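You operate a simulated robot arm through the tools that you are given. There is no shell and no other tool. Be economical: measure what you need, move in short steps, check, and stop when the job is done.

Carry out the task below with a simulated two-armed robot. There is one attempt and no reset: what you move stays moved.

Task
Wipe the chalk off both seam plates and send the cracked one to REWORK.
Fine: wipe with the blue cloth, rub red crayon beside the crack first, put cloth and crayon back. Set down upright: red crayon block. A coat counts when it lies all over at full strength: go over it till it gets no stronger. What is to be rubbed or washed off counts as gone when no trace of it is left.

Only the result counts: the job must be done as asked and must still hold three seconds after the hand-in. Knocking over, shifting, dropping, spilling or breaking anything else fails it. Flat cloth is picked up by pressing the open fingertips on it (5 to 10 N) and closing them slowly along it; thin cloth reads only 2 to 8 mm in the jaws.

Robot
Two 7-joint arms with two-finger grippers on one trunk, on a base that drives. Base frame: it is fixed to the floor where the robot stands at the start and does not move with it; the origin is under the middle of the robot, x ahead of it, y to its left, z up; the surface under the hand at the start is at about z = 800. Lengths are in mm, angles in rad, forces in N, time in s.
The left shoulder is at the start at [41, 163, 1130], the right one opposite. With the tool pointing down near the work surface each hand reaches from about 280 to 740 mm from the robot's upright axis, wherever it stands, measured 20 degrees to its own side. Places, roughly: mat marked rework [400, -200, 800]. Payload 2.45 kg a hand.
Tool frame (each hand has its own): the origin (TCP) lies between the finger pads and is the grasp point; the fingertips stand 26 mm ahead of it; z points along the fingers, y is the line along which they close. The gripper opens to 96 mm. The gripper's body begins 69 mm behind the TCP.
Orientation is that of the tool frame in the base frame, as a unit quaternion [x, y, z, w]. With the fingers straight down and closing along the base's y, the tool's x points along the base's -x, its y along +y and its z along -z.

Tools
- The arms move only by the tool move_arm. It takes "left_motion", "right_motion" or both (then of equal length, played together; a hand with none holds still); each is a list of rows, each a list of 7 numbers: the shift along the tool's x, y, z in units of 250 mm (1.0 is 250 mm), then the turn, a rotation vector about the tool's x, y, z in units of 90 degrees (1.0 is 90 degrees), then the closure, from 0 (fully open) to 1 (shut). In form: [[tx, ty, tz, rx, ry, rz, grip], ...]. A call has 1 to 10 rows; each row is the pose to reach, as a shift and turn from the pose commanded when the call began, along the tool's axes at that moment. A call with a number of a shift or a turn outside -1 to 1 is refused whole. Each row takes 0.2 s and may step no farther than 50 mm and 0.15 rad from the row before; otherwise, or with a gripper value out of range, the whole call is refused. Where a pose cannot be reached the arm comes as near as it can. A force on the tool above 70 N (or 10 N above the force at the start of the call, whichever is more), or a blocked arm, ends the call early, and 0.2 s more pass. Each finger halts on what it meets, pressing with about 30 N; the grip force reading is that of the motor and also rises with nothing between the fingers. The clock runs only during rows and for 0.2 s after the last one: add rows that repeat a pose to give the fingers time. It gives the time, the measured TCP pose, the force on the tool (base axes), the opening and the grip force at its end, in the units of the frame above (readings bear some noise), with the torque about the TCP (base axes, N m) and any sound that the robot's microphone picked up.
- Cameras (640 x 400 px; columns grow to the right, rows downward): "scene" is now at [109.4, 13.8, 1600.8]; the picture's right is [0.14, -0.99, 0.00], its down [-0.79, -0.11, -0.60] and it looks along [0.59, 0.08, -0.80] (base axes); focal length 279 px, centre (320, 200). "left" rides on the left gripper at [82, -3, -98] in its tool frame; the picture's right is [0.04, 1.00, 0.00], its down [-0.73, 0.03, -0.68] and it looks along [-0.68, 0.03, 0.73] (tool axes); focal length 256 px, centre (320, 200). "right" rides on the right gripper at [82, 3, -98] in its tool frame; the picture's right is [-0.04, 1.00, 0.00], its down [-0.73, -0.03, -0.68] and it looks along [-0.68, -0.03, 0.73] (tool axes); focal length 256 px, centre (320, 200). There is no depth. A picture from a camera that has moved, and an enlarged one, comes with that camera's place and axes in the base frame and with its lens.
- snapshot(camera): a new picture of that camera. No time passes.
- lift_body(by): slides the trunk up (or, below 0, down) by that many mm; the arms and the scene camera ride with it, the base frame stays. It gives what a move gives, with no picture.
- base_move(legs): drives the robot by 1 to 6 legs, each [ahead, left, turn to the left] in mm, mm and rad, along the robot's own axes; the way and the turn of a leg run together, so that a leg with both is an arc; at most 1500 mm and 3.142 rad a leg. The arms and the cameras ride along, it lands a little off, and it stops where it bumps. It gives what a move gives.
- aim_head(pan, tilt): turns the head with the scene camera to pan (to the left, within 2.094 rad either way) and tilt (down, from -0.506 to 1.204), counted from straight ahead of the robot. It gives what a move gives.
- close_up(camera, box): a new picture of the part [left, top, right, bottom] of that camera's present view, enlarged. No time passes.
- sign_off(): hands the job in; it is judged then, once.

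Go step by step. Nothing tells you exact positions but the pictures and the camera data: compare them with the known pose of the tool, close in by small moves and look again before you grip or let go. The budget is 120 turns and 92 pictures, counting those below and the enlarged ones. Unless the task says otherwise, let go and move clear before handing in, and close with one line.

The tools are called after "Call:" by a JSON object that holds its "method" and its "body". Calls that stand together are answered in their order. move_arm: Moves the arms, as the interface text tells. Its arguments: {"type":"object","properties":{"left_motion":{"type":"array","items":{"type":"array","items":{"type":"number"}}},"right_motion":{"type":"array","items":{"type":"array","items":{"type":"number"}}}},"required":[]} The other tools are called the same way: lift_body (by) slides the trunk up or down; base_move (legs) drives the base; aim_head (pan, tilt) turns the head that bears the scene camera; snapshot (camera) takes a picture; close_up (camera, box) takes an enlarged picture of a part of a camera's view; sign_off () hands the job in.

At the start:

```text
clock: 0.0
left_tcp_pos: [519.8, 351.3, 1159.5]
left_tcp_rot: [0.0, 1.0, -0.001, 0.0]
left_contact_force: [0.2, 0.6, 0.2]
left_ft_torque: [-0.01, -0.04, -0.01]
left_opening: 96.0
left_grasp_force: 0.0
right_tcp_pos: [472.8, -99.0, 1158.8]
right_tcp_rot: [0.001, 1.0, 0.0, 0.0]
right_contact_force: [0.4, 0.1, 0.0]
right_ft_torque: [-0.01, -0.02, 0.01]
right_opening: 96.2
right_grasp_force: 0.1
trunk travel left (down, up): [-300.0, 267.0]
robot x, y, heading: [-0.2, 1.7, 0.001]
head pan, tilt: [0.14, 0.923]
```

scene: 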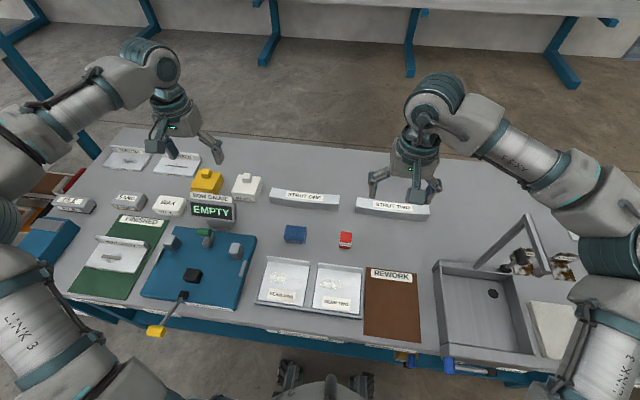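
right: 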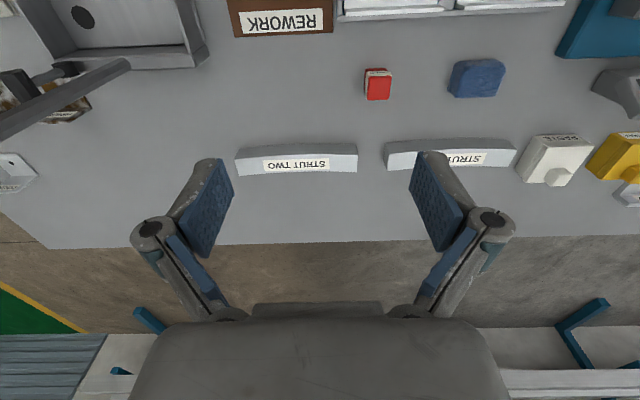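
left: 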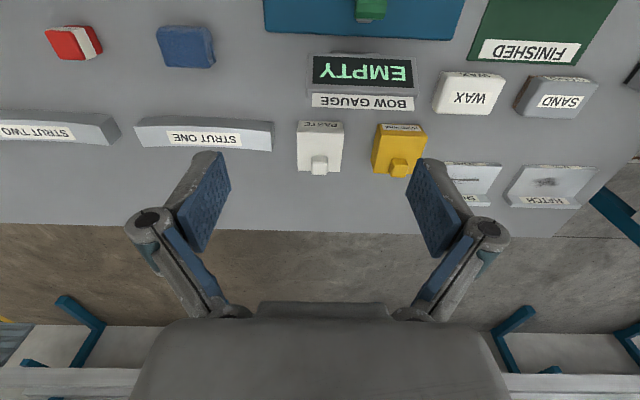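

I see the two seam plates on a tray left of the REWORK mat, with a blue block (the cloth, or a pad) and a red crayon block ahead of them. I'll take enlarged pictures first.

Call:
{"method": "close_up", "body": {"camera": "scene", "box": [240, 210, 440, 345]}}

Call:
{"method": "close_up", "body": {"camera": "scene", "box": [400, 200, 640, 390]}}

```text
2.96 times, centred on (340, 278) of scene
camera zoom: at [109.4, 13.8, 1600.8], right [0.14, -0.99, 0.0], down [-0.79, -0.11, -0.6], along [0.59, 0.08, -0.8], focal length 827 px, centre (261, -30)
```

zoom: 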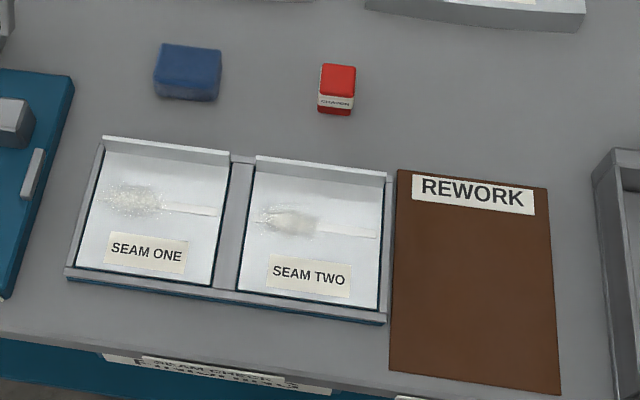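

```text
2.11 times, centred on (520, 295) of scene
camera zoom: at [109.4, 13.8, 1600.8], right [0.14, -0.99, 0.0], down [-0.79, -0.11, -0.6], along [0.59, 0.08, -0.8], focal length 588 px, centre (-101, 0)
```

zoom: 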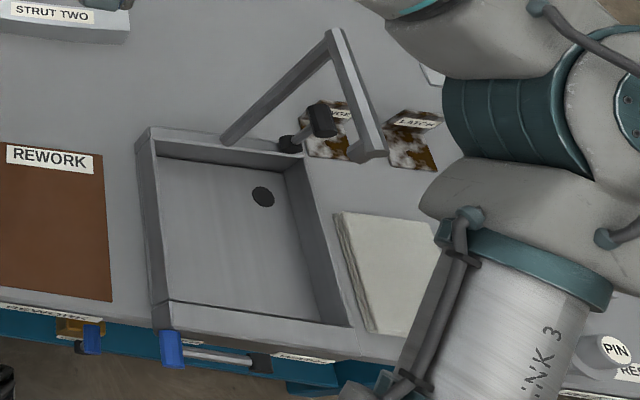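

The blue pad and red crayon stand above the plates; there is a notice on the bench's front edge. I'll tilt the head down to read it and view the rest.

Call:
{"method": "aim_head", "body": {"pan": -0.1, "tilt": 1.2}}

Call:
{"method": "snapshot", "body": {"camera": "scene"}}

```text
clock: 0.8
left_tcp_pos: [515.4, 349.6, 1161.8]
left_tcp_rot: [0.0, 1.0, 0.0, 0.002]
left_contact_force: [-0.2, 0.3, 0.6]
left_ft_torque: [0.0, -0.01, -0.04]
left_opening: 95.9
left_grasp_force: 0.2
right_tcp_pos: [469.0, -99.5, 1162.6]
right_tcp_rot: [0.0, 1.0, 0.0, 0.002]
right_contact_force: [0.3, 0.3, -1.3]
right_ft_torque: [-0.04, -0.01, 0.02]
right_opening: 96.1
right_grasp_force: 0.0
trunk travel left (down, up): [-300.0, 267.0]
robot x, y, heading: [-1.0, 2.5, -0.0]
head pan, tilt: [-0.099, 1.201]
```

```text
86 pictures are left
camera scene: at [91.2, -2.2, 1582.9], right [-0.1, -1.0, 0.0], down [-0.93, 0.09, -0.36], along [0.36, -0.04, -0.93], focal length 279 px, centre (320, 200)
```

scene: 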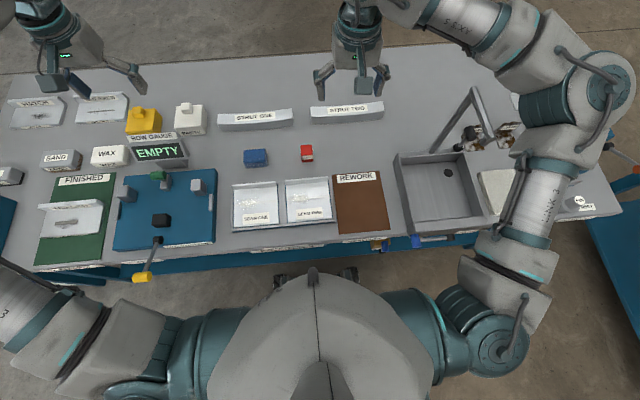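

Call:
{"method": "close_up", "body": {"camera": "scene", "box": [215, 130, 395, 265]}}

Call:
{"method": "close_up", "body": {"camera": "scene", "box": [225, 175, 345, 250]}}

Call:
{"method": "close_up", "body": {"camera": "scene", "box": [240, 220, 480, 280]}}

Call:
{"method": "close_up", "body": {"camera": "scene", "box": [0, 80, 240, 230]}}

```text
2.96 times, centred on (305, 198) of scene
camera zoom: at [91.2, -2.2, 1582.9], right [-0.1, -1.0, 0.0], down [-0.93, 0.09, -0.36], along [0.36, -0.04, -0.93], focal length 827 px, centre (364, 207)
```

zoom: 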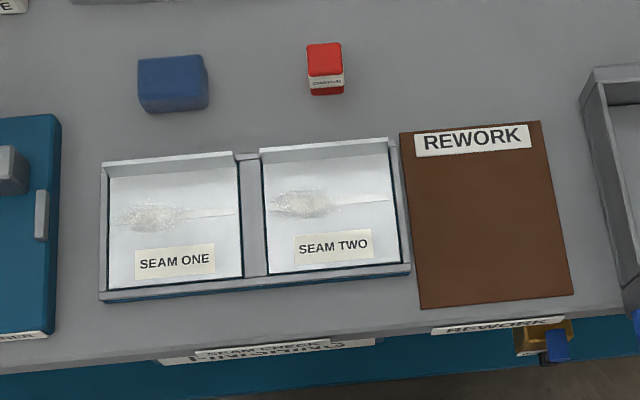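

```text
5.33 times, centred on (285, 212) of scene
camera zoom: at [91.2, -2.2, 1582.9], right [-0.1, -1.0, 0.0], down [-0.93, 0.09, -0.36], along [0.36, -0.04, -0.93], focal length 1488 px, centre (507, 133)
```

zoom: 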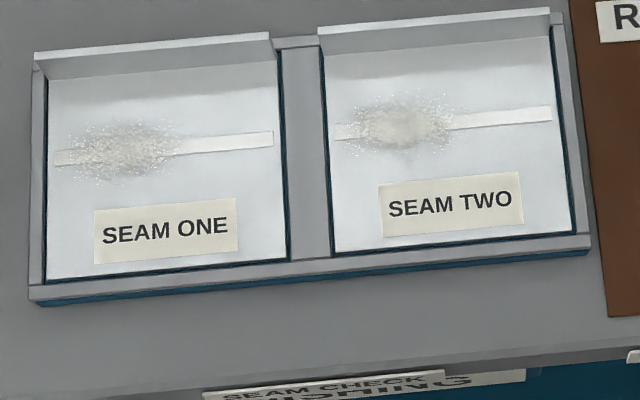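

```text
2.67 times, centred on (360, 250) of scene
camera zoom: at [91.2, -2.2, 1582.9], right [-0.1, -1.0, 0.0], down [-0.93, 0.09, -0.36], along [0.36, -0.04, -0.93], focal length 744 px, centre (213, 67)
```

zoom: 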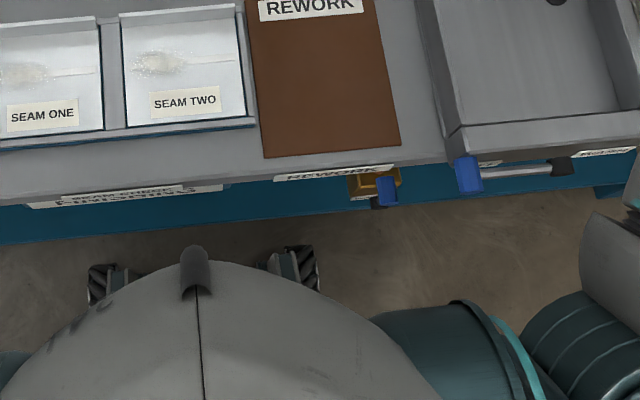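

```text
2.67 times, centred on (120, 155) of scene
camera zoom: at [91.2, -2.2, 1582.9], right [-0.1, -1.0, 0.0], down [-0.93, 0.09, -0.36], along [0.36, -0.04, -0.93], focal length 744 px, centre (853, 320)
```

zoom: 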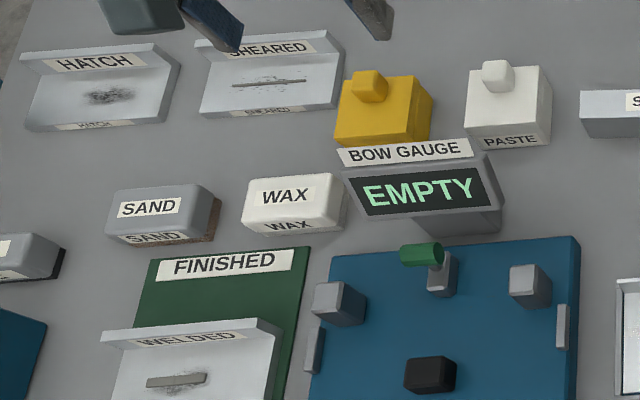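

The blue pad is near [544, 151], the crayon near [541, -6], chalk patches near [401, 177] and [400, 29]. I'll bring the left hand above the pad and right hand above the crayon and look.

Call:
{"method": "move_arm", "body": {"left_motion": [[-0.02, -0.133, 0.1, 0, 0, 0, 0], [-0.04, -0.265, 0.2, 0, 0, 0, 0], [-0.06, -0.398, 0.3, 0, 0, 0, 0], [-0.08, -0.531, 0.4, 0, 0, 0, 0], [-0.097, -0.664, 0.5, 0, 0, 0, 0], [-0.116, -0.796, 0.6, 0, 0, 0, 0], [-0.116, -0.796, 0.6, 0, 0, 0, 0]]}}

Call:
{"method": "snapshot", "body": {"camera": "left"}}

```text
clock: 2.4
left_tcp_pos: [537.8, 157.9, 1013.1]
left_tcp_rot: [-0.001, 1.0, -0.002, 0.003]
left_contact_force: [-0.4, 0.5, 0.7]
left_ft_torque: [0.01, 0.03, 0.0]
left_opening: 96.0
left_grasp_force: 0.1
left hand out of reach, approached as far as the arm can: row 6, 7
right_tcp_pos: [468.0, -100.4, 1162.3]
right_tcp_rot: [0.0, 1.0, 0.001, 0.002]
right_contact_force: [-0.4, 0.0, 0.6]
right_ft_torque: [0.01, -0.01, 0.0]
right_opening: 96.1
right_grasp_force: 0.1
trunk travel left (down, up): [-300.0, 267.0]
robot x, y, heading: [0.6, -1.8, -0.003]
head pan, tilt: [-0.099, 1.201]
```

```text
81 pictures are left
camera left: at [455.3, 154.9, 1111.3], right [-0.04, 1.0, 0.0], down [0.73, 0.03, 0.68], along [0.68, 0.03, -0.73], focal length 256 px, centre (320, 200)
```

left: 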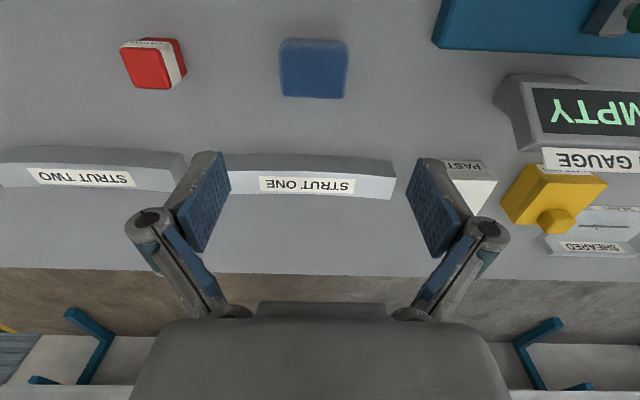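

The pad is about 67 by 50 mm near [534, 152]. I'll lower over it and check reach.

Call:
{"method": "move_arm", "body": {"left_motion": [[0.0, -0.024, 0.12, 0, 0, 0, 0], [0.012, -0.024, 0.24, 0, 0, 0, 0], [0.012, -0.024, 0.36, 0, 0, 0, 0], [0.012, -0.024, 0.36, 0, 0, 0, 0]]}}

Call:
{"method": "snapshot", "body": {"camera": "left"}}

Call:
{"method": "snapshot", "body": {"camera": "scene"}}

```text
clock: 3.4
left_tcp_pos: [525.8, 165.2, 926.6]
left_tcp_rot: [0.0, 1.0, 0.0, 0.002]
left_contact_force: [0.7, 0.7, 0.4]
left_ft_torque: [0.0, 0.0, 0.01]
left_opening: 96.0
left_grasp_force: 0.1
left hand out of reach, approached as far as the arm can: row 1, 2, 3, 4
right_tcp_pos: [468.4, -99.1, 1161.8]
right_tcp_rot: [0.0, 1.0, 0.001, 0.001]
right_contact_force: [0.3, -0.9, -0.2]
right_ft_torque: [0.0, 0.0, 0.01]
right_opening: 96.0
right_grasp_force: 0.0
trunk travel left (down, up): [-300.0, 267.0]
robot x, y, heading: [-2.1, -0.7, 0.005]
head pan, tilt: [-0.099, 1.201]
```

```text
80 pictures are left
camera left: at [444.5, 160.9, 1025.6], right [-0.04, 1.0, 0.0], down [0.73, 0.03, 0.68], along [0.68, 0.03, -0.73], focal length 256 px, centre (320, 200)
```

left: 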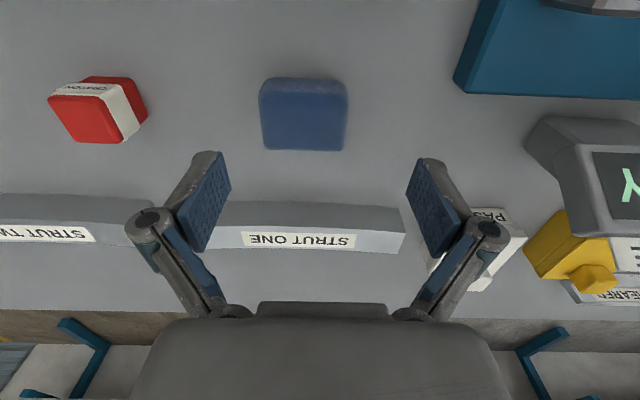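

```text
79 pictures are left
camera scene: at [91.9, -3.5, 1582.8], right [-0.1, -1.0, 0.0], down [-0.93, 0.09, -0.36], along [0.36, -0.04, -0.93], focal length 279 px, centre (320, 200)
```

scene: 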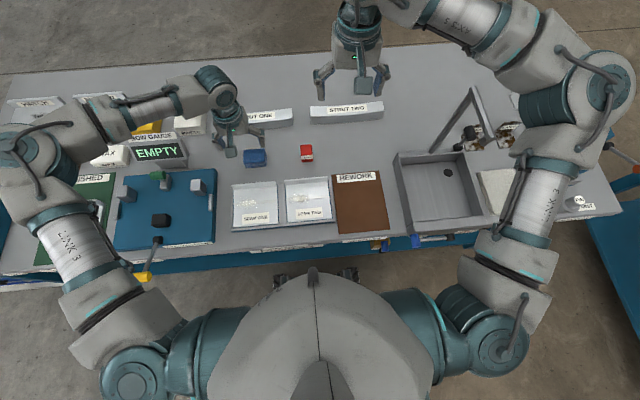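

The left arm cannot reach across the body here. I'll raise it back to its start pose and shift the base left so the right arm covers everything; first I check the left side for obstacles.

Call:
{"method": "move_arm", "body": {"left_motion": [[0, 0, -0.19, 0, 0, 0, 0], [0, 0.0, -0.38, 0, 0, 0, 0], [0, 0.13, -0.52, 0, 0, 0, 0], [0.0, 0.26, -0.65, 0, 0, 0, 0], [0, 0.4, -0.78, 0, 0, 0, 0], [0, 0.55, -0.9, 0, 0, 0, 0], [0, 0.7, -0.93, 0, 0, 0, 0], [0, 0.74, -0.93, 0, 0, 0, 0]]}}

Call:
{"method": "aim_head", "body": {"pan": 1.2, "tilt": 0.9}}

Call:
{"method": "snapshot", "body": {"camera": "scene"}}

```text
clock: 5.2
left_tcp_pos: [524.0, 351.7, 1158.4]
left_tcp_rot: [0.0, 1.0, -0.001, 0.001]
left_contact_force: [-0.7, 0.6, -0.4]
left_ft_torque: [-0.01, 0.02, 0.05]
left_opening: 95.9
left_grasp_force: 0.2
right_tcp_pos: [468.2, -96.6, 1162.2]
right_tcp_rot: [0.001, 1.0, 0.0, 0.0]
right_contact_force: [-0.5, -0.2, 0.2]
right_ft_torque: [-0.03, -0.02, -0.02]
right_opening: 95.9
right_grasp_force: 0.2
trunk travel left (down, up): [-300.0, 267.0]
robot x, y, heading: [-0.8, 0.4, 0.001]
head pan, tilt: [-0.099, 1.201]
```

```text
clock: 6.7
left_tcp_pos: [525.4, 348.9, 1158.4]
left_tcp_rot: [0.0, 1.0, -0.001, 0.001]
left_contact_force: [0.9, -1.1, -0.6]
left_ft_torque: [0.0, 0.01, 0.01]
left_opening: 95.9
left_grasp_force: 0.0
right_tcp_pos: [468.8, -99.1, 1160.8]
right_tcp_rot: [0.0, 1.0, 0.0, 0.001]
right_contact_force: [0.2, 0.3, 0.5]
right_ft_torque: [0.01, -0.03, 0.01]
right_opening: 96.0
right_grasp_force: 0.0
trunk travel left (down, up): [-300.0, 267.0]
robot x, y, heading: [2.6, -2.3, 0.001]
head pan, tilt: [1.201, 0.901]
```

```text
78 pictures are left
camera scene: at [63.3, 73.8, 1602.7], right [0.93, -0.36, 0.0], down [-0.29, -0.73, -0.62], along [0.22, 0.58, -0.79], focal length 279 px, centre (320, 200)
```

scene: 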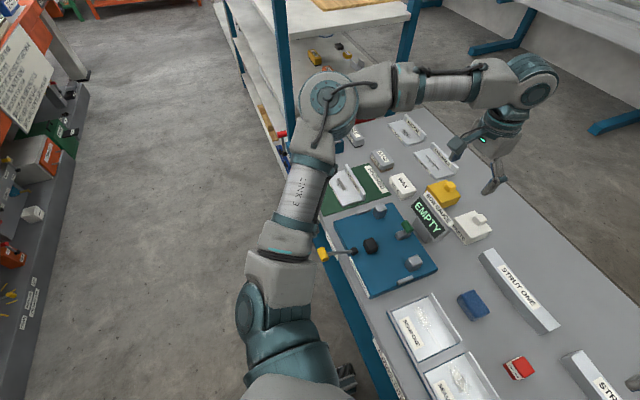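

A tall shelf stands past the bench's left end, so rather than a big slide I'll back off 60 mm, slide left 100 mm and turn left 0.5 rad. That puts everything in the right arm's zone and keeps the left arm clear.

Call:
{"method": "base_move", "body": {"legs": [[-60, 0, 0], [0, 100, 0], [0, 0, 0.5]]}}

Call:
{"method": "aim_head", "body": {"pan": -0.5, "tilt": 0.95}}

Call:
{"method": "snapshot", "body": {"camera": "scene"}}

```text
clock: 9.8
left_tcp_pos: [202.8, 703.8, 1146.7]
left_tcp_rot: [-0.252, 0.967, -0.018, 0.007]
left_contact_force: [-1.1, 0.3, 0.6]
left_ft_torque: [-0.02, -0.06, 0.0]
left_opening: 95.9
left_grasp_force: 0.1
right_tcp_pos: [370.4, 285.2, 1166.0]
right_tcp_rot: [-0.251, 0.968, -0.016, 0.008]
right_contact_force: [-1.3, 0.8, -0.1]
right_ft_torque: [-0.01, -0.07, -0.01]
right_opening: 96.0
right_grasp_force: 0.1
trunk travel left (down, up): [-300.0, 267.0]
robot x, y, heading: [-64.6, 111.4, 0.505]
head pan, tilt: [1.201, 0.901]
```

```text
clock: 11.5
left_tcp_pos: [201.3, 703.3, 1150.8]
left_tcp_rot: [-0.256, 0.967, -0.014, 0.006]
left_contact_force: [-1.1, 1.1, -0.5]
left_ft_torque: [-0.13, -0.1, 0.0]
left_opening: 96.1
left_grasp_force: 0.0
right_tcp_pos: [370.6, 284.0, 1166.5]
right_tcp_rot: [-0.253, 0.967, -0.013, 0.008]
right_contact_force: [-1.2, 2.0, -1.2]
right_ft_torque: [-0.05, -0.14, 0.02]
right_opening: 95.8
right_grasp_force: 0.0
trunk travel left (down, up): [-300.0, 267.0]
robot x, y, heading: [-67.4, 113.7, 0.512]
head pan, tilt: [-0.499, 0.949]
```

```text
77 pictures are left
camera scene: at [20.9, 164.9, 1599.3], right [0.01, -1.0, 0.02], down [-0.81, -0.02, -0.59], along [0.59, -0.01, -0.81], focal length 279 px, centre (320, 200)
```

scene: 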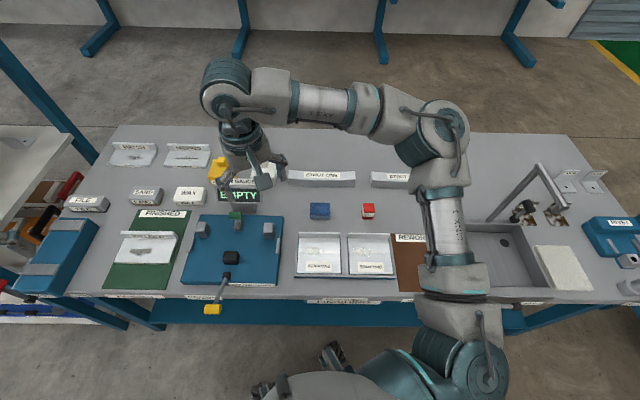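

The base is well placed and all parts are visible. Now the right hand goes above the blue pad, turned square with the bench.

Call:
{"method": "move_arm", "body": {"right_motion": [[-0.044, -0.111, 0.123, 0, 0, 0.047, 0], [-0.089, -0.223, 0.247, 0, 0, 0.093, 0], [-0.133, -0.334, 0.37, 0, 0, 0.14, 0], [-0.177, -0.446, 0.494, 0, 0, 0.186, 0], [-0.221, -0.557, 0.617, 0, 0, 0.233, 0], [-0.266, -0.669, 0.741, 0, 0, 0.279, 0], [-0.31, -0.78, 0.864, 0, 0, 0.326, 0], [-0.31, -0.78, 0.864, 0, 0, 0.326, 0]]}}

Call:
{"method": "snapshot", "body": {"camera": "right"}}

Call:
{"method": "close_up", "body": {"camera": "scene", "box": [270, 170, 430, 290]}}

```text
clock: 13.5
left_tcp_pos: [202.1, 693.2, 1156.6]
left_tcp_rot: [-0.257, 0.966, -0.009, 0.007]
left_contact_force: [0.5, -0.6, -0.4]
left_ft_torque: [-0.01, 0.04, -0.01]
left_opening: 95.9
left_grasp_force: 0.1
right_tcp_pos: [539.4, 138.5, 958.5]
right_tcp_rot: [-0.003, 1.0, -0.003, 0.01]
right_contact_force: [0.9, 0.6, -0.2]
right_ft_torque: [-0.02, 0.01, 0.04]
right_opening: 95.9
right_grasp_force: 0.1
trunk travel left (down, up): [-300.0, 267.0]
robot x, y, heading: [-67.7, 119.0, 0.505]
head pan, tilt: [-0.499, 0.949]
stopped in row 8 (right hand): the arm was blocked; the commanded pose is now the measured one
```

```text
76 pictures are left
camera right: at [453.5, 142.1, 1054.1], right [0.04, 1.0, 0.0], down [0.72, -0.02, 0.69], along [0.69, -0.03, -0.72], focal length 256 px, centre (320, 200)
```

right: 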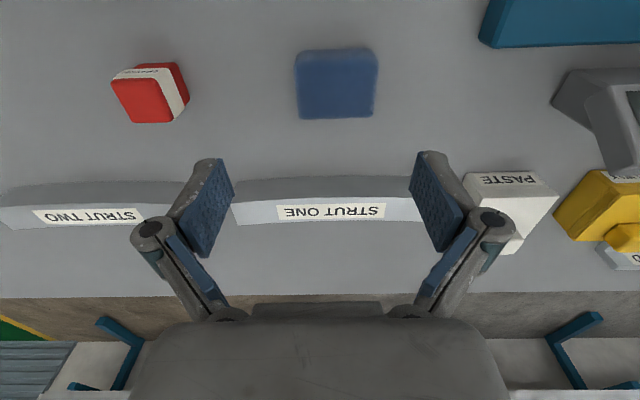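

```text
3.33 times, centred on (350, 230) of scene
camera zoom: at [19.4, 165.9, 1599.4], right [0.01, -1.0, 0.02], down [-0.81, -0.02, -0.59], along [0.59, -0.01, -0.81], focal length 930 px, centre (220, 100)
```

zoom: 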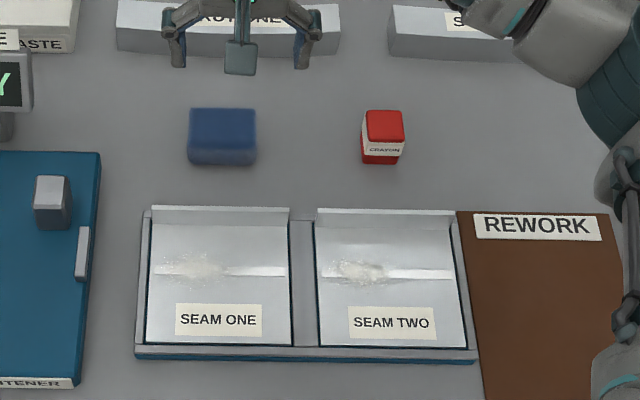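

The pad lies at about [540, 152], top at z 829, 70 mm wide in y. I'll align the hand above it (need +14 mm in y) and check the arm isn't blocked.

Call:
{"method": "move_arm", "body": {"right_motion": [[0, 0.03, 0.04, 0, 0, 0, 0], [0, 0.055, 0.08, 0, 0, 0, 0], [0, 0.055, 0.16, 0, 0, 0, 0], [0, 0.055, 0.2, 0, 0, 0, 0], [0, 0.055, 0.2, 0, 0, 0, 0]]}}

Call:
{"method": "snapshot", "body": {"camera": "right"}}

Call:
{"method": "snapshot", "body": {"camera": "scene"}}

```text
clock: 14.7
left_tcp_pos: [223.8, 657.6, 1166.4]
left_tcp_rot: [-0.256, 0.967, 0.006, 0.004]
left_contact_force: [1.2, -0.6, 1.5]
left_ft_torque: [0.08, 0.02, -0.01]
left_opening: 95.9
left_grasp_force: 0.2
right_tcp_pos: [556.8, 121.4, 897.9]
right_tcp_rot: [0.001, 1.0, 0.009, 0.002]
right_contact_force: [1.6, -1.0, 0.0]
right_ft_torque: [0.15, 0.09, 0.02]
right_opening: 96.0
right_grasp_force: 0.0
trunk travel left (down, up): [-300.0, 267.0]
robot x, y, heading: [-63.5, 111.8, 0.508]
head pan, tilt: [-0.499, 0.949]
```

```text
74 pictures are left
camera right: at [473.2, 123.5, 995.7], right [0.04, 1.0, 0.02], down [0.73, -0.04, 0.68], along [0.68, -0.01, -0.73], focal length 256 px, centre (320, 200)
```

right: 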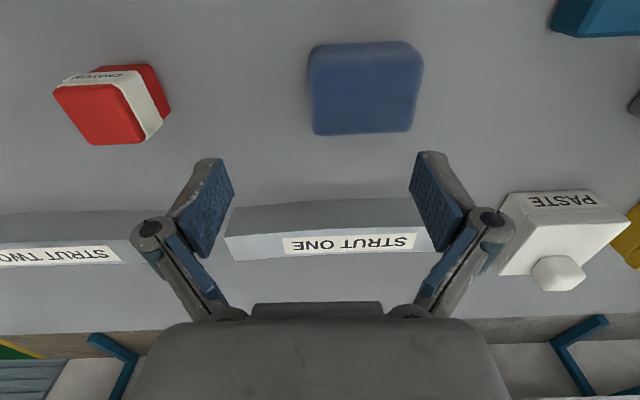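

```text
73 pictures are left
camera scene: at [54.2, 104.2, 1597.9], right [0.01, -1.0, -0.02], down [-0.82, 0.0, -0.57], along [0.57, 0.02, -0.82], focal length 279 px, centre (320, 200)
```

scene: 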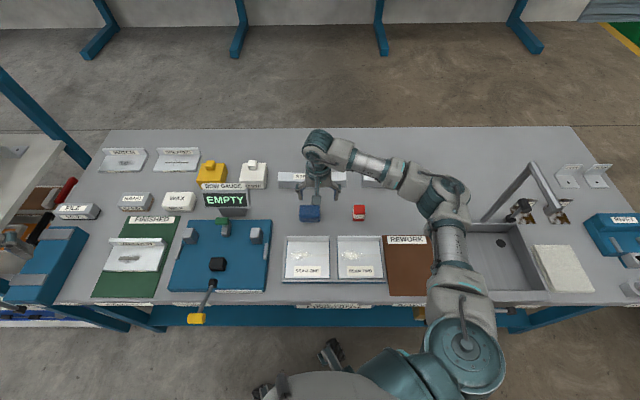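

The body seems to be swaying (the left hand and the camera moved by themselves). I'll hold still for a couple of seconds and see whether it settles.

Call:
{"method": "move_arm", "body": {"right_motion": [[0, 0, 0, 0, 0, 0, 0], [0, 0, 0, 0, 0, 0, 0], [0, 0, 0, 0, 0, 0, 0], [0, 0, 0, 0, 0, 0, 0], [0, 0, 0, 0, 0, 0, 0], [0, 0, 0, 0, 0, 0, 0], [0, 0, 0, 0, 0, 0, 0], [0, 0, 0, 0, 0, 0, 0], [0, 0, 0, 0, 0, 0, 0], [0, 0, 0, 0, 0, 0, 0]]}}

Call:
{"method": "move_arm", "body": {"right_motion": [[0, 0, 0, 0, 0, 0, 0]]}}

Call:
{"method": "move_arm", "body": {"right_motion": [[0, 0, 0, 0, 0, 0, 0]]}}

```text
clock: 16.9
left_tcp_pos: [197.2, 700.2, 1154.6]
left_tcp_rot: [-0.257, 0.966, -0.012, 0.007]
left_contact_force: [0.3, 2.0, 0.9]
left_ft_torque: [-0.1, -0.08, 0.01]
left_opening: 96.3
left_grasp_force: 0.1
right_tcp_pos: [537.4, 157.2, 907.2]
right_tcp_rot: [-0.002, 1.0, -0.005, 0.01]
right_contact_force: [-0.2, 0.8, -0.2]
right_ft_torque: [-0.09, -0.01, 0.01]
right_opening: 96.0
right_grasp_force: 0.0
trunk travel left (down, up): [-300.0, 267.0]
robot x, y, heading: [-71.1, 123.9, 0.502]
head pan, tilt: [-0.499, 0.949]
```

```text
clock: 17.3
left_tcp_pos: [219.2, 664.3, 1165.8]
left_tcp_rot: [-0.255, 0.967, 0.003, 0.002]
left_contact_force: [0.9, 0.6, -0.4]
left_ft_torque: [0.0, 0.01, 0.0]
left_opening: 96.1
left_grasp_force: 0.0
right_tcp_pos: [553.9, 127.4, 899.4]
right_tcp_rot: [0.002, 1.0, 0.006, 0.003]
right_contact_force: [-0.3, -2.4, 0.2]
right_ft_torque: [0.05, 0.03, -0.01]
right_opening: 96.0
right_grasp_force: 0.0
trunk travel left (down, up): [-300.0, 267.0]
robot x, y, heading: [-67.3, 114.2, 0.51]
head pan, tilt: [-0.499, 0.949]
```

```text
clock: 17.7
left_tcp_pos: [199.7, 697.4, 1155.6]
left_tcp_rot: [-0.258, 0.966, -0.01, 0.006]
left_contact_force: [-0.5, 0.5, -0.9]
left_ft_torque: [0.01, -0.03, 0.03]
left_opening: 96.0
left_grasp_force: 0.0
right_tcp_pos: [539.2, 156.3, 906.2]
right_tcp_rot: [-0.002, 1.0, -0.003, 0.01]
right_contact_force: [0.3, 0.2, 0.7]
right_ft_torque: [-0.06, -0.03, -0.01]
right_opening: 96.1
right_grasp_force: 0.1
trunk travel left (down, up): [-300.0, 267.0]
robot x, y, heading: [-70.4, 123.2, 0.506]
head pan, tilt: [-0.499, 0.949]
```

The body rocks after the drive, about ±18 mm and slowly decaying. I'll wait it out in several holds.

Call:
{"method": "move_arm", "body": {"right_motion": [[0, 0, 0, 0, 0, 0, 0], [0, 0, 0, 0, 0, 0, 0], [0, 0, 0, 0, 0, 0, 0], [0, 0, 0, 0, 0, 0, 0], [0, 0, 0, 0, 0, 0, 0], [0, 0, 0, 0, 0, 0, 0], [0, 0, 0, 0, 0, 0, 0], [0, 0, 0, 0, 0, 0, 0], [0, 0, 0, 0, 0, 0, 0], [0, 0, 0, 0, 0, 0, 0]]}}

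Call:
{"method": "move_arm", "body": {"right_motion": [[0, 0, 0, 0, 0, 0, 0], [0, 0, 0, 0, 0, 0, 0], [0, 0, 0, 0, 0, 0, 0], [0, 0, 0, 0, 0, 0, 0], [0, 0, 0, 0, 0, 0, 0], [0, 0, 0, 0, 0, 0, 0], [0, 0, 0, 0, 0, 0, 0], [0, 0, 0, 0, 0, 0, 0], [0, 0, 0, 0, 0, 0, 0], [0, 0, 0, 0, 0, 0, 0]]}}

Call:
{"method": "move_arm", "body": {"right_motion": [[0, 0, 0, 0, 0, 0, 0], [0, 0, 0, 0, 0, 0, 0], [0, 0, 0, 0, 0, 0, 0], [0, 0, 0, 0, 0, 0, 0], [0, 0, 0, 0, 0, 0, 0], [0, 0, 0, 0, 0, 0, 0], [0, 0, 0, 0, 0, 0, 0], [0, 0, 0, 0, 0, 0, 0], [0, 0, 0, 0, 0, 0, 0], [0, 0, 0, 0, 0, 0, 0]]}}

Call:
{"method": "move_arm", "body": {"right_motion": [[0, 0, 0, 0, 0, 0, 0]]}}

Call:
{"method": "move_arm", "body": {"right_motion": [[0, 0, 0, 0, 0, 0, 0]]}}

```text
clock: 19.9
left_tcp_pos: [215.1, 673.5, 1162.0]
left_tcp_rot: [-0.254, 0.967, 0.0, 0.005]
left_contact_force: [-0.1, -1.2, -0.1]
left_ft_torque: [0.02, 0.06, -0.01]
left_opening: 96.1
left_grasp_force: 0.1
right_tcp_pos: [549.4, 134.9, 902.1]
right_tcp_rot: [0.0, 1.0, 0.004, 0.005]
right_contact_force: [0.3, -0.6, -0.3]
right_ft_torque: [0.03, 0.02, 0.03]
right_opening: 96.0
right_grasp_force: 0.0
trunk travel left (down, up): [-300.0, 267.0]
robot x, y, heading: [-67.4, 119.2, 0.502]
head pan, tilt: [-0.499, 0.949]
```

```text
clock: 22.1
left_tcp_pos: [207.1, 685.5, 1158.5]
left_tcp_rot: [-0.257, 0.966, -0.006, 0.006]
left_contact_force: [-0.2, 1.1, 0.2]
left_ft_torque: [-0.03, -0.02, -0.03]
left_opening: 95.9
left_grasp_force: 0.0
right_tcp_pos: [543.8, 146.1, 902.8]
right_tcp_rot: [-0.002, 1.0, 0.0, 0.007]
right_contact_force: [0.4, -0.2, -0.1]
right_ft_torque: [-0.05, 0.0, 0.02]
right_opening: 95.8
right_grasp_force: 0.0
trunk travel left (down, up): [-300.0, 267.0]
robot x, y, heading: [-69.0, 117.9, 0.51]
head pan, tilt: [-0.499, 0.949]
```

```text
clock: 24.3
left_tcp_pos: [207.7, 683.0, 1159.4]
left_tcp_rot: [-0.256, 0.967, -0.004, 0.005]
left_contact_force: [-0.5, -0.1, -0.7]
left_ft_torque: [0.0, 0.0, -0.01]
left_opening: 96.1
left_grasp_force: 0.1
right_tcp_pos: [545.2, 143.4, 903.1]
right_tcp_rot: [-0.001, 1.0, 0.001, 0.007]
right_contact_force: [0.4, 0.6, -0.3]
right_ft_torque: [0.01, -0.02, 0.02]
right_opening: 96.1
right_grasp_force: 0.0
trunk travel left (down, up): [-300.0, 267.0]
robot x, y, heading: [-67.0, 119.4, 0.509]
head pan, tilt: [-0.499, 0.949]
```

```text
clock: 24.7
left_tcp_pos: [209.8, 681.8, 1159.4]
left_tcp_rot: [-0.256, 0.967, -0.004, 0.006]
left_contact_force: [-1.4, 0.2, -0.2]
left_ft_torque: [0.02, -0.01, 0.02]
left_opening: 96.0
left_grasp_force: 0.1
right_tcp_pos: [546.5, 141.9, 903.6]
right_tcp_rot: [-0.001, 1.0, 0.001, 0.006]
right_contact_force: [-0.4, -0.2, -0.1]
right_ft_torque: [0.01, 0.03, 0.02]
right_opening: 95.8
right_grasp_force: 0.1
trunk travel left (down, up): [-300.0, 267.0]
robot x, y, heading: [-68.8, 115.7, 0.507]
head pan, tilt: [-0.499, 0.949]
```

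```text
clock: 25.1
left_tcp_pos: [209.7, 681.8, 1159.4]
left_tcp_rot: [-0.255, 0.967, -0.004, 0.006]
left_contact_force: [0.4, 0.0, -0.4]
left_ft_torque: [0.0, 0.0, 0.0]
left_opening: 96.2
left_grasp_force: 0.0
right_tcp_pos: [545.0, 143.2, 903.0]
right_tcp_rot: [-0.001, 1.0, 0.001, 0.007]
right_contact_force: [-0.4, -0.5, 0.0]
right_ft_torque: [-0.02, 0.01, 0.0]
right_opening: 96.2
right_grasp_force: 0.1
trunk travel left (down, up): [-300.0, 267.0]
robot x, y, heading: [-70.4, 117.8, 0.507]
head pan, tilt: [-0.499, 0.949]
```

It has settled at [545, 143, 903]. A fresh look to place the pad.

Call:
{"method": "snapshot", "body": {"camera": "right"}}

Call:
{"method": "close_up", "body": {"camera": "scene", "box": [270, 170, 430, 290]}}

```text
72 pictures are left
camera right: at [461.3, 145.4, 1000.7], right [0.04, 1.0, 0.0], down [0.72, -0.03, 0.69], along [0.69, -0.02, -0.73], focal length 256 px, centre (320, 200)
```

right: 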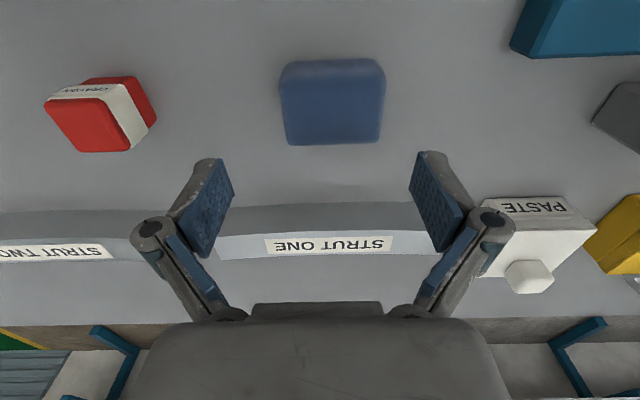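

```text
3.33 times, centred on (350, 230) of scene
camera zoom: at [36.5, 137.0, 1599.0], right [0.01, -1.0, 0.0], down [-0.82, -0.01, -0.58], along [0.58, 0.0, -0.82], focal length 930 px, centre (220, 100)
```

zoom: 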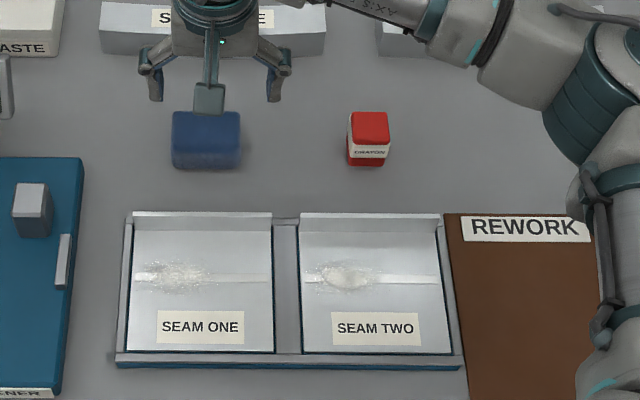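

Pad centre confirmed at about [540, 152.5]. I'll go down to TCP z 838 (fingertips 12 mm above the table) with fingers open.

Call:
{"method": "move_arm", "body": {"right_motion": [[0.02, 0.038, 0.0, 0, 0, 0, 0], [0.02, 0.038, 0.06, 0, 0, 0, 0], [0.02, 0.038, 0.12, 0, 0, 0, 0], [0.02, 0.038, 0.18, 0, 0, 0, 0], [0.02, 0.038, 0.22, 0, 0, 0, 0], [0.02, 0.038, 0.26, 0, 0, 0, 0], [0.02, 0.038, 0.26, 0, 0, 0, 0]]}}

Call:
{"method": "snapshot", "body": {"camera": "right"}}

```text
clock: 26.7
left_tcp_pos: [209.4, 681.9, 1160.6]
left_tcp_rot: [-0.255, 0.967, -0.004, 0.005]
left_contact_force: [0.8, 0.4, 0.6]
left_ft_torque: [0.04, 0.02, -0.05]
left_opening: 95.9
left_grasp_force: 0.1
right_tcp_pos: [541.6, 152.8, 838.0]
right_tcp_rot: [-0.001, 1.0, 0.001, 0.007]
right_contact_force: [0.0, -0.4, -0.7]
right_ft_torque: [0.01, 0.0, 0.01]
right_opening: 96.0
right_grasp_force: 0.0
trunk travel left (down, up): [-300.0, 267.0]
robot x, y, heading: [-67.0, 118.3, 0.512]
head pan, tilt: [-0.499, 0.949]
```

```text
70 pictures are left
camera right: at [457.1, 155.5, 935.8], right [0.04, 1.0, 0.0], down [0.72, -0.03, 0.69], along [0.69, -0.02, -0.73], focal length 256 px, centre (320, 200)
```

right: 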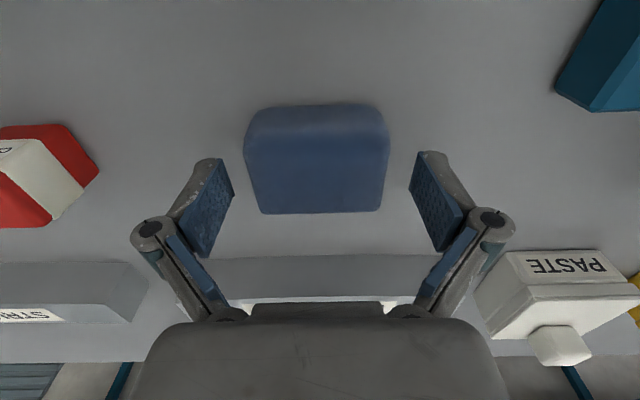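

Well centred. Now close the fingers gradually on the pad.

Call:
{"method": "move_arm", "body": {"right_motion": [[0, 0, 0, 0, 0, 0, 0.15], [0, 0, 0, 0, 0, 0, 0.28], [0, 0, 0, 0, 0, 0, 0.4], [0, 0, 0, 0, 0, 0, 0.5], [0, 0, 0, 0, 0, 0, 0.5]]}}

Call:
{"method": "snapshot", "body": {"camera": "right"}}

```text
clock: 27.9
left_tcp_pos: [208.4, 681.5, 1160.5]
left_tcp_rot: [-0.256, 0.967, -0.004, 0.005]
left_contact_force: [-0.1, 0.4, 1.1]
left_ft_torque: [0.01, 0.02, -0.01]
left_opening: 96.1
left_grasp_force: 0.0
right_tcp_pos: [542.2, 154.1, 838.5]
right_tcp_rot: [0.0, 1.0, 0.001, 0.008]
right_contact_force: [-0.2, 0.6, 1.7]
right_ft_torque: [-0.05, -0.01, -0.01]
right_opening: 69.0
right_grasp_force: 29.8
trunk travel left (down, up): [-300.0, 267.0]
robot x, y, heading: [-68.5, 119.4, 0.506]
head pan, tilt: [-0.499, 0.949]
```

```text
69 pictures are left
camera right: at [457.0, 155.5, 936.1], right [0.04, 1.0, 0.0], down [0.72, -0.03, 0.69], along [0.69, -0.02, -0.72], focal length 256 px, centre (320, 200)
```

right: 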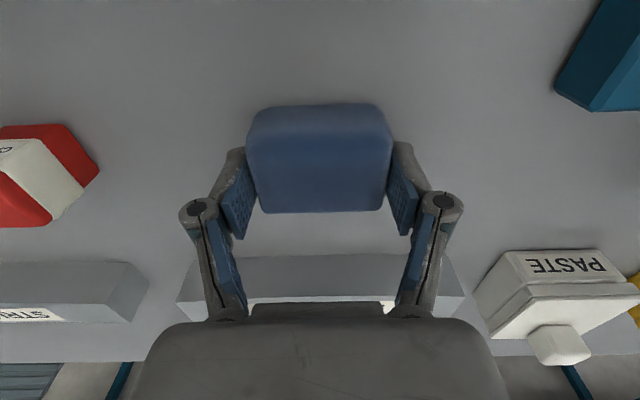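

Pad gripped (69 mm). I'll lift it and look closer at the tray wall heights before wiping.

Call:
{"method": "move_arm", "body": {"right_motion": [[0, 0, -0.1, 0, 0, 0, 0.5], [0, 0, -0.25, 0, 0, 0, 0.5], [0, 0, -0.4, 0, 0, 0, 0.5], [0.15, 0, -0.48, 0, 0, 0, 0.5], [0.33, 0, -0.48, 0, 0, 0, 0.5], [0.33, 0, -0.48, 0, 0, 0, 0.5], [0.33, 0, -0.48, 0, 0, 0, 0.5]]}}

Call:
{"method": "snapshot", "body": {"camera": "right"}}

Call:
{"method": "close_up", "body": {"camera": "scene", "box": [290, 220, 390, 290]}}

```text
clock: 29.5
left_tcp_pos: [209.2, 682.3, 1160.6]
left_tcp_rot: [-0.256, 0.967, -0.004, 0.005]
left_contact_force: [-0.1, -0.2, 0.2]
left_ft_torque: [0.0, 0.02, 0.0]
left_opening: 95.9
left_grasp_force: 0.0
right_tcp_pos: [457.7, 153.5, 957.0]
right_tcp_rot: [-0.001, 1.0, 0.001, 0.007]
right_contact_force: [0.5, 0.0, -0.3]
right_ft_torque: [0.0, 0.0, -0.02]
right_opening: 68.9
right_grasp_force: 30.3
trunk travel left (down, up): [-300.0, 267.0]
robot x, y, heading: [-69.8, 116.5, 0.506]
head pan, tilt: [-0.499, 0.949]
```

```text
68 pictures are left
camera right: at [371.9, 155.3, 1054.7], right [0.04, 1.0, 0.0], down [0.72, -0.03, 0.69], along [0.69, -0.02, -0.73], focal length 256 px, centre (320, 200)
```

right: 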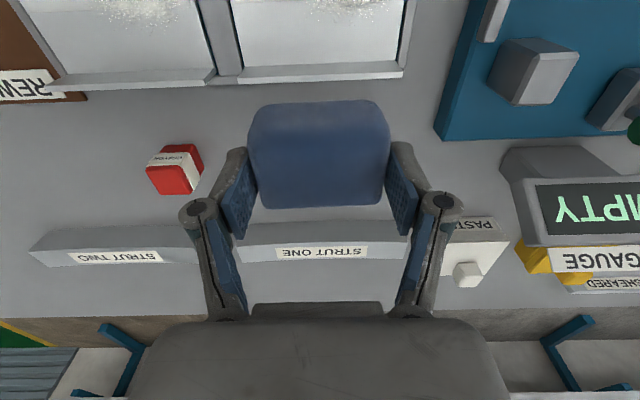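

```text
5.71 times, centred on (340, 255) of scene
camera zoom: at [35.9, 136.8, 1599.0], right [0.01, -1.0, 0.0], down [-0.81, -0.01, -0.58], along [0.58, 0.0, -0.81], focal length 1595 px, centre (206, -114)
```

zoom: 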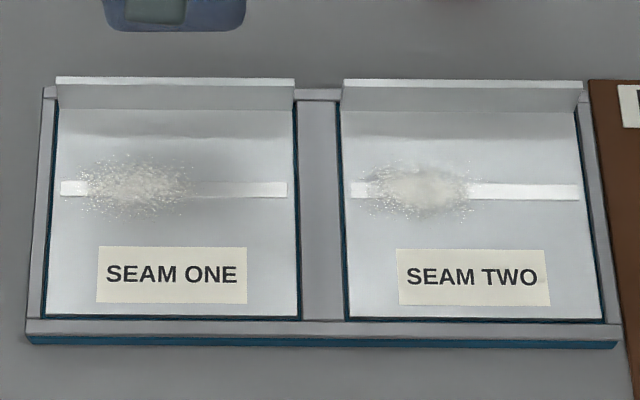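

The chalk on SEAM ONE spans about x 386–421, y 141–206; one pad width covers it. I'll descend over it toward first contact.

Call:
{"method": "move_arm", "body": {"right_motion": [[0.08, 0.03, 0.1, 0, 0, 0, 0.5], [0.16, 0.06, 0.2, 0, 0, 0, 0.5], [0.224, 0.068, 0.32, 0, 0, 0, 0.5], [0.224, 0.068, 0.388, 0, 0, 0, 0.5], [0.224, 0.068, 0.388, 0, 0, 0, 0.5]]}}

Call:
{"method": "snapshot", "body": {"camera": "right"}}

Call:
{"method": "close_up", "body": {"camera": "scene", "box": [270, 200, 390, 290]}}

```text
clock: 30.7
left_tcp_pos: [207.4, 681.8, 1160.7]
left_tcp_rot: [-0.257, 0.966, -0.004, 0.006]
left_contact_force: [0.2, 0.4, 0.2]
left_ft_torque: [-0.04, 0.0, -0.01]
left_opening: 95.9
left_grasp_force: 0.0
right_tcp_pos: [402.3, 170.1, 861.9]
right_tcp_rot: [0.0, 1.0, 0.003, 0.009]
right_contact_force: [-1.9, -4.3, 22.5]
right_ft_torque: [0.19, 0.37, 0.03]
right_opening: 69.3
right_grasp_force: 30.5
trunk travel left (down, up): [-300.0, 267.0]
robot x, y, heading: [-67.4, 117.2, 0.502]
head pan, tilt: [-0.499, 0.949]
```

```text
66 pictures are left
camera right: at [317.1, 172.1, 959.2], right [0.04, 1.0, 0.01], down [0.72, -0.03, 0.69], along [0.69, -0.02, -0.72], focal length 256 px, centre (320, 200)
```

right: 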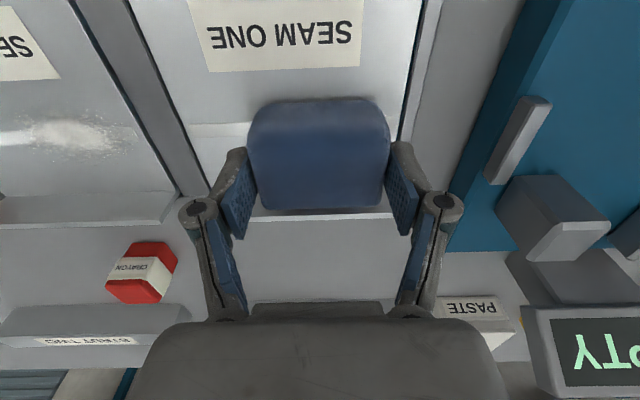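

```text
4.44 times, centred on (330, 245) of scene
camera zoom: at [32.4, 136.2, 1599.7], right [0.01, -1.0, 0.0], down [-0.81, -0.01, -0.58], along [0.58, 0.0, -0.81], focal length 1240 px, centre (276, 0)
```

zoom: 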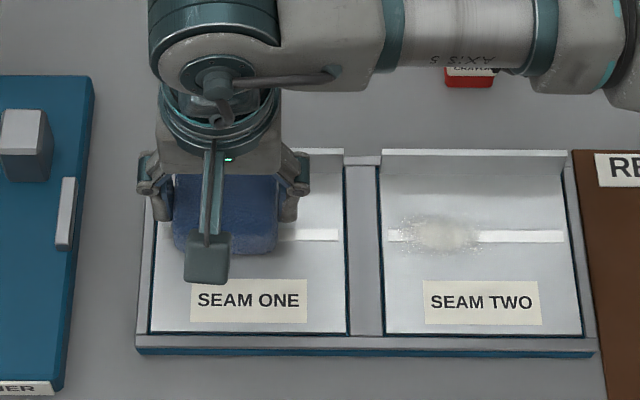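

Contact came at TCP z 862, so the plate top is near z 823. I'll ease off to a light press and rub with short strokes in x and y.

Call:
{"method": "move_arm", "body": {"right_motion": [[0, 0, -0.006, 0, 0, 0, 0.5], [0.06, 0, -0.006, 0, 0, 0, 0.5], [0.1, 0, -0.006, 0, 0, 0, 0.5], [0.05, 0, -0.006, 0, 0, 0, 0.5], [0.0, 0, -0.006, 0, 0, 0, 0.5], [0.05, -0.03, -0.006, 0, 0, 0, 0.5], [0.1, -0.05, -0.006, 0, 0, 0, 0.5], [0.05, -0.05, -0.006, 0, 0, 0, 0.5], [0.0, -0.05, -0.006, 0, 0, 0, 0.5], [0.04, 0, -0.006, 0, 0, 0, 0.5]]}}

Call:
{"method": "move_arm", "body": {"right_motion": [[0, -0.04, 0, 0, 0, 0, 0.5], [0, -0.08, 0, 0, 0, 0, 0.5], [0, -0.04, 0, 0, 0, 0, 0.5], [0, 0, 0, 0, 0, 0, 0.5], [0, 0, -0.1, 0, 0, 0, 0.5], [0, -0.18, -0.25, 0, 0, 0, 0.5], [-0.1, -0.36, -0.4, 0, 0, 0, 0.5], [-0.2, -0.54, -0.4, 0, 0, 0, 0.5], [-0.38, -0.58, -0.4, 0, 0, 0, 0.5], [-0.38, -0.58, -0.4, 0, 0, 0, 0.5]]}}

Call:
{"method": "close_up", "body": {"camera": "scene", "box": [285, 210, 395, 290]}}

```text
clock: 32.9
left_tcp_pos: [210.8, 679.1, 1160.7]
left_tcp_rot: [-0.256, 0.967, -0.003, 0.005]
left_contact_force: [0.5, -0.3, -0.8]
left_ft_torque: [0.01, -0.01, 0.04]
left_opening: 96.0
left_grasp_force: 0.0
right_tcp_pos: [394.5, 167.0, 861.4]
right_tcp_rot: [0.0, 1.0, 0.001, 0.007]
right_contact_force: [5.0, -2.7, 19.9]
right_ft_torque: [-0.35, -0.16, -0.04]
right_opening: 69.1
right_grasp_force: 29.6
trunk travel left (down, up): [-300.0, 267.0]
robot x, y, heading: [-68.5, 116.6, 0.509]
head pan, tilt: [-0.499, 0.949]
```

```text
refused: row 6 steps farther than a row can; nothing moved
```

```text
5.00 times, centred on (340, 250) of scene
camera zoom: at [36.4, 132.4, 1599.2], right [0.01, -1.0, 0.0], down [-0.82, -0.01, -0.58], along [0.58, 0.0, -0.82], focal length 1396 px, centre (220, -50)
```

zoom: 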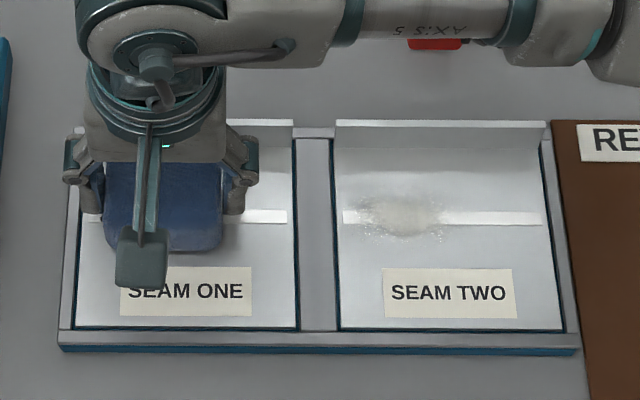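

Forces stayed moderate. A few y strokes more, then lift away to inspect.

Call:
{"method": "move_arm", "body": {"right_motion": [[0, -0.04, 0, 0, 0, 0, 0.5], [0, -0.08, 0, 0, 0, 0, 0.5], [0, -0.04, 0, 0, 0, 0, 0.5], [0, 0, 0, 0, 0, 0, 0.5], [0, 0, -0.1, 0, 0, 0, 0.5], [0, -0.02, -0.25, 0, 0, 0, 0.5], [-0.1, -0.06, -0.38, 0, 0, 0, 0.5], [-0.26, -0.06, -0.4, 0, 0, 0, 0.5], [-0.44, -0.06, -0.4, 0, 0, 0, 0.5], [-0.44, -0.06, -0.4, 0, 0, 0, 0.5]]}}

Call:
{"method": "close_up", "body": {"camera": "scene", "box": [285, 220, 345, 260]}}

```text
clock: 35.1
left_tcp_pos: [208.0, 683.6, 1158.8]
left_tcp_rot: [-0.256, 0.967, -0.005, 0.006]
left_contact_force: [0.3, 0.2, 0.1]
left_ft_torque: [-0.01, 0.04, 0.0]
left_opening: 95.9
left_grasp_force: 0.0
right_tcp_pos: [499.6, 154.3, 963.2]
right_tcp_rot: [-0.001, 1.0, 0.001, 0.007]
right_contact_force: [0.1, 0.5, -1.1]
right_ft_torque: [0.0, -0.03, 0.02]
right_opening: 69.0
right_grasp_force: 29.9
trunk travel left (down, up): [-300.0, 267.0]
robot x, y, heading: [-71.5, 114.9, 0.506]
head pan, tilt: [-0.499, 0.949]
```

```text
10.00 times, centred on (315, 240) of scene
camera zoom: at [34.7, 139.1, 1599.1], right [0.01, -1.0, 0.0], down [-0.81, -0.01, -0.58], along [0.58, 0.0, -0.81], focal length 2791 px, centre (370, -200)
```

zoom: 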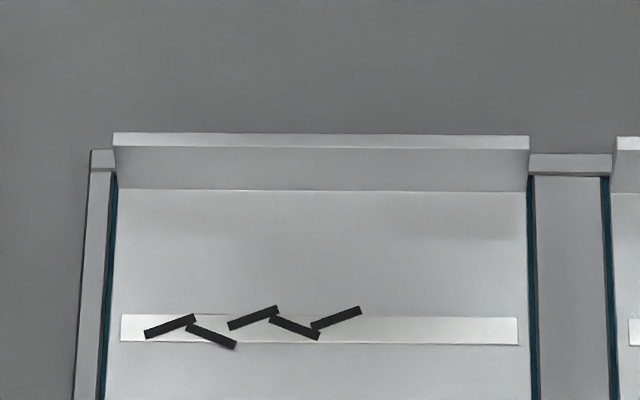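

SEAM ONE is clean and shows the zigzag crack at its left half. Next I wipe SEAM TWO the same way, around [398, 20].

Call:
{"method": "move_arm", "body": {"right_motion": [[0.12, -0.14, 0, 0, 0, 0, 0.5], [0.24, -0.28, 0, 0, 0, 0, 0.5], [0.34, -0.42, 0.05, 0, 0, 0, 0.5], [0.406, -0.532, 0.15, 0, 0, 0, 0.5], [0.406, -0.532, 0.3, 0, 0, 0, 0.5], [0.406, -0.532, 0.38, 0, 0, 0, 0.5], [0.406, -0.532, 0.4, 0, 0, 0, 0.5], [0.406, -0.532, 0.4, 0, 0, 0, 0.5]]}}

Call:
{"method": "close_up", "body": {"camera": "scene", "box": [285, 210, 395, 290]}}

```text
clock: 36.9
left_tcp_pos: [209.2, 680.8, 1160.1]
left_tcp_rot: [-0.257, 0.966, -0.004, 0.005]
left_contact_force: [-0.5, -1.0, 0.9]
left_ft_torque: [0.02, 0.0, 0.01]
left_opening: 96.0
left_grasp_force: 0.0
right_tcp_pos: [402.0, 20.3, 861.7]
right_tcp_rot: [0.0, 1.0, 0.002, 0.008]
right_contact_force: [2.7, -2.5, 15.5]
right_ft_torque: [-0.23, 0.03, 0.03]
right_opening: 69.2
right_grasp_force: 29.7
trunk travel left (down, up): [-300.0, 267.0]
robot x, y, heading: [-70.7, 116.7, 0.508]
head pan, tilt: [-0.499, 0.949]
```

```text
5.00 times, centred on (340, 250) of scene
camera zoom: at [33.6, 135.6, 1599.5], right [0.01, -1.0, 0.0], down [-0.81, -0.01, -0.58], along [0.58, 0.0, -0.81], focal length 1396 px, centre (220, -50)
```

zoom: 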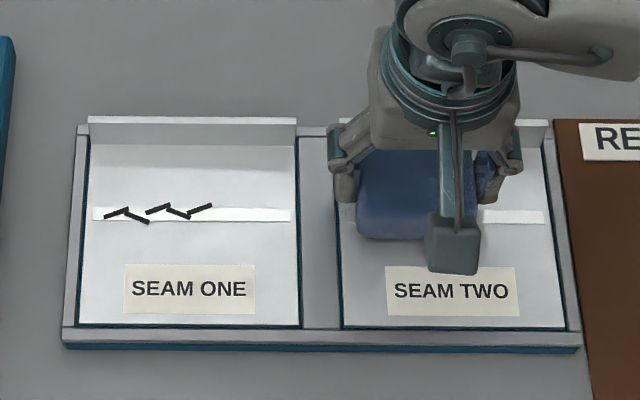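

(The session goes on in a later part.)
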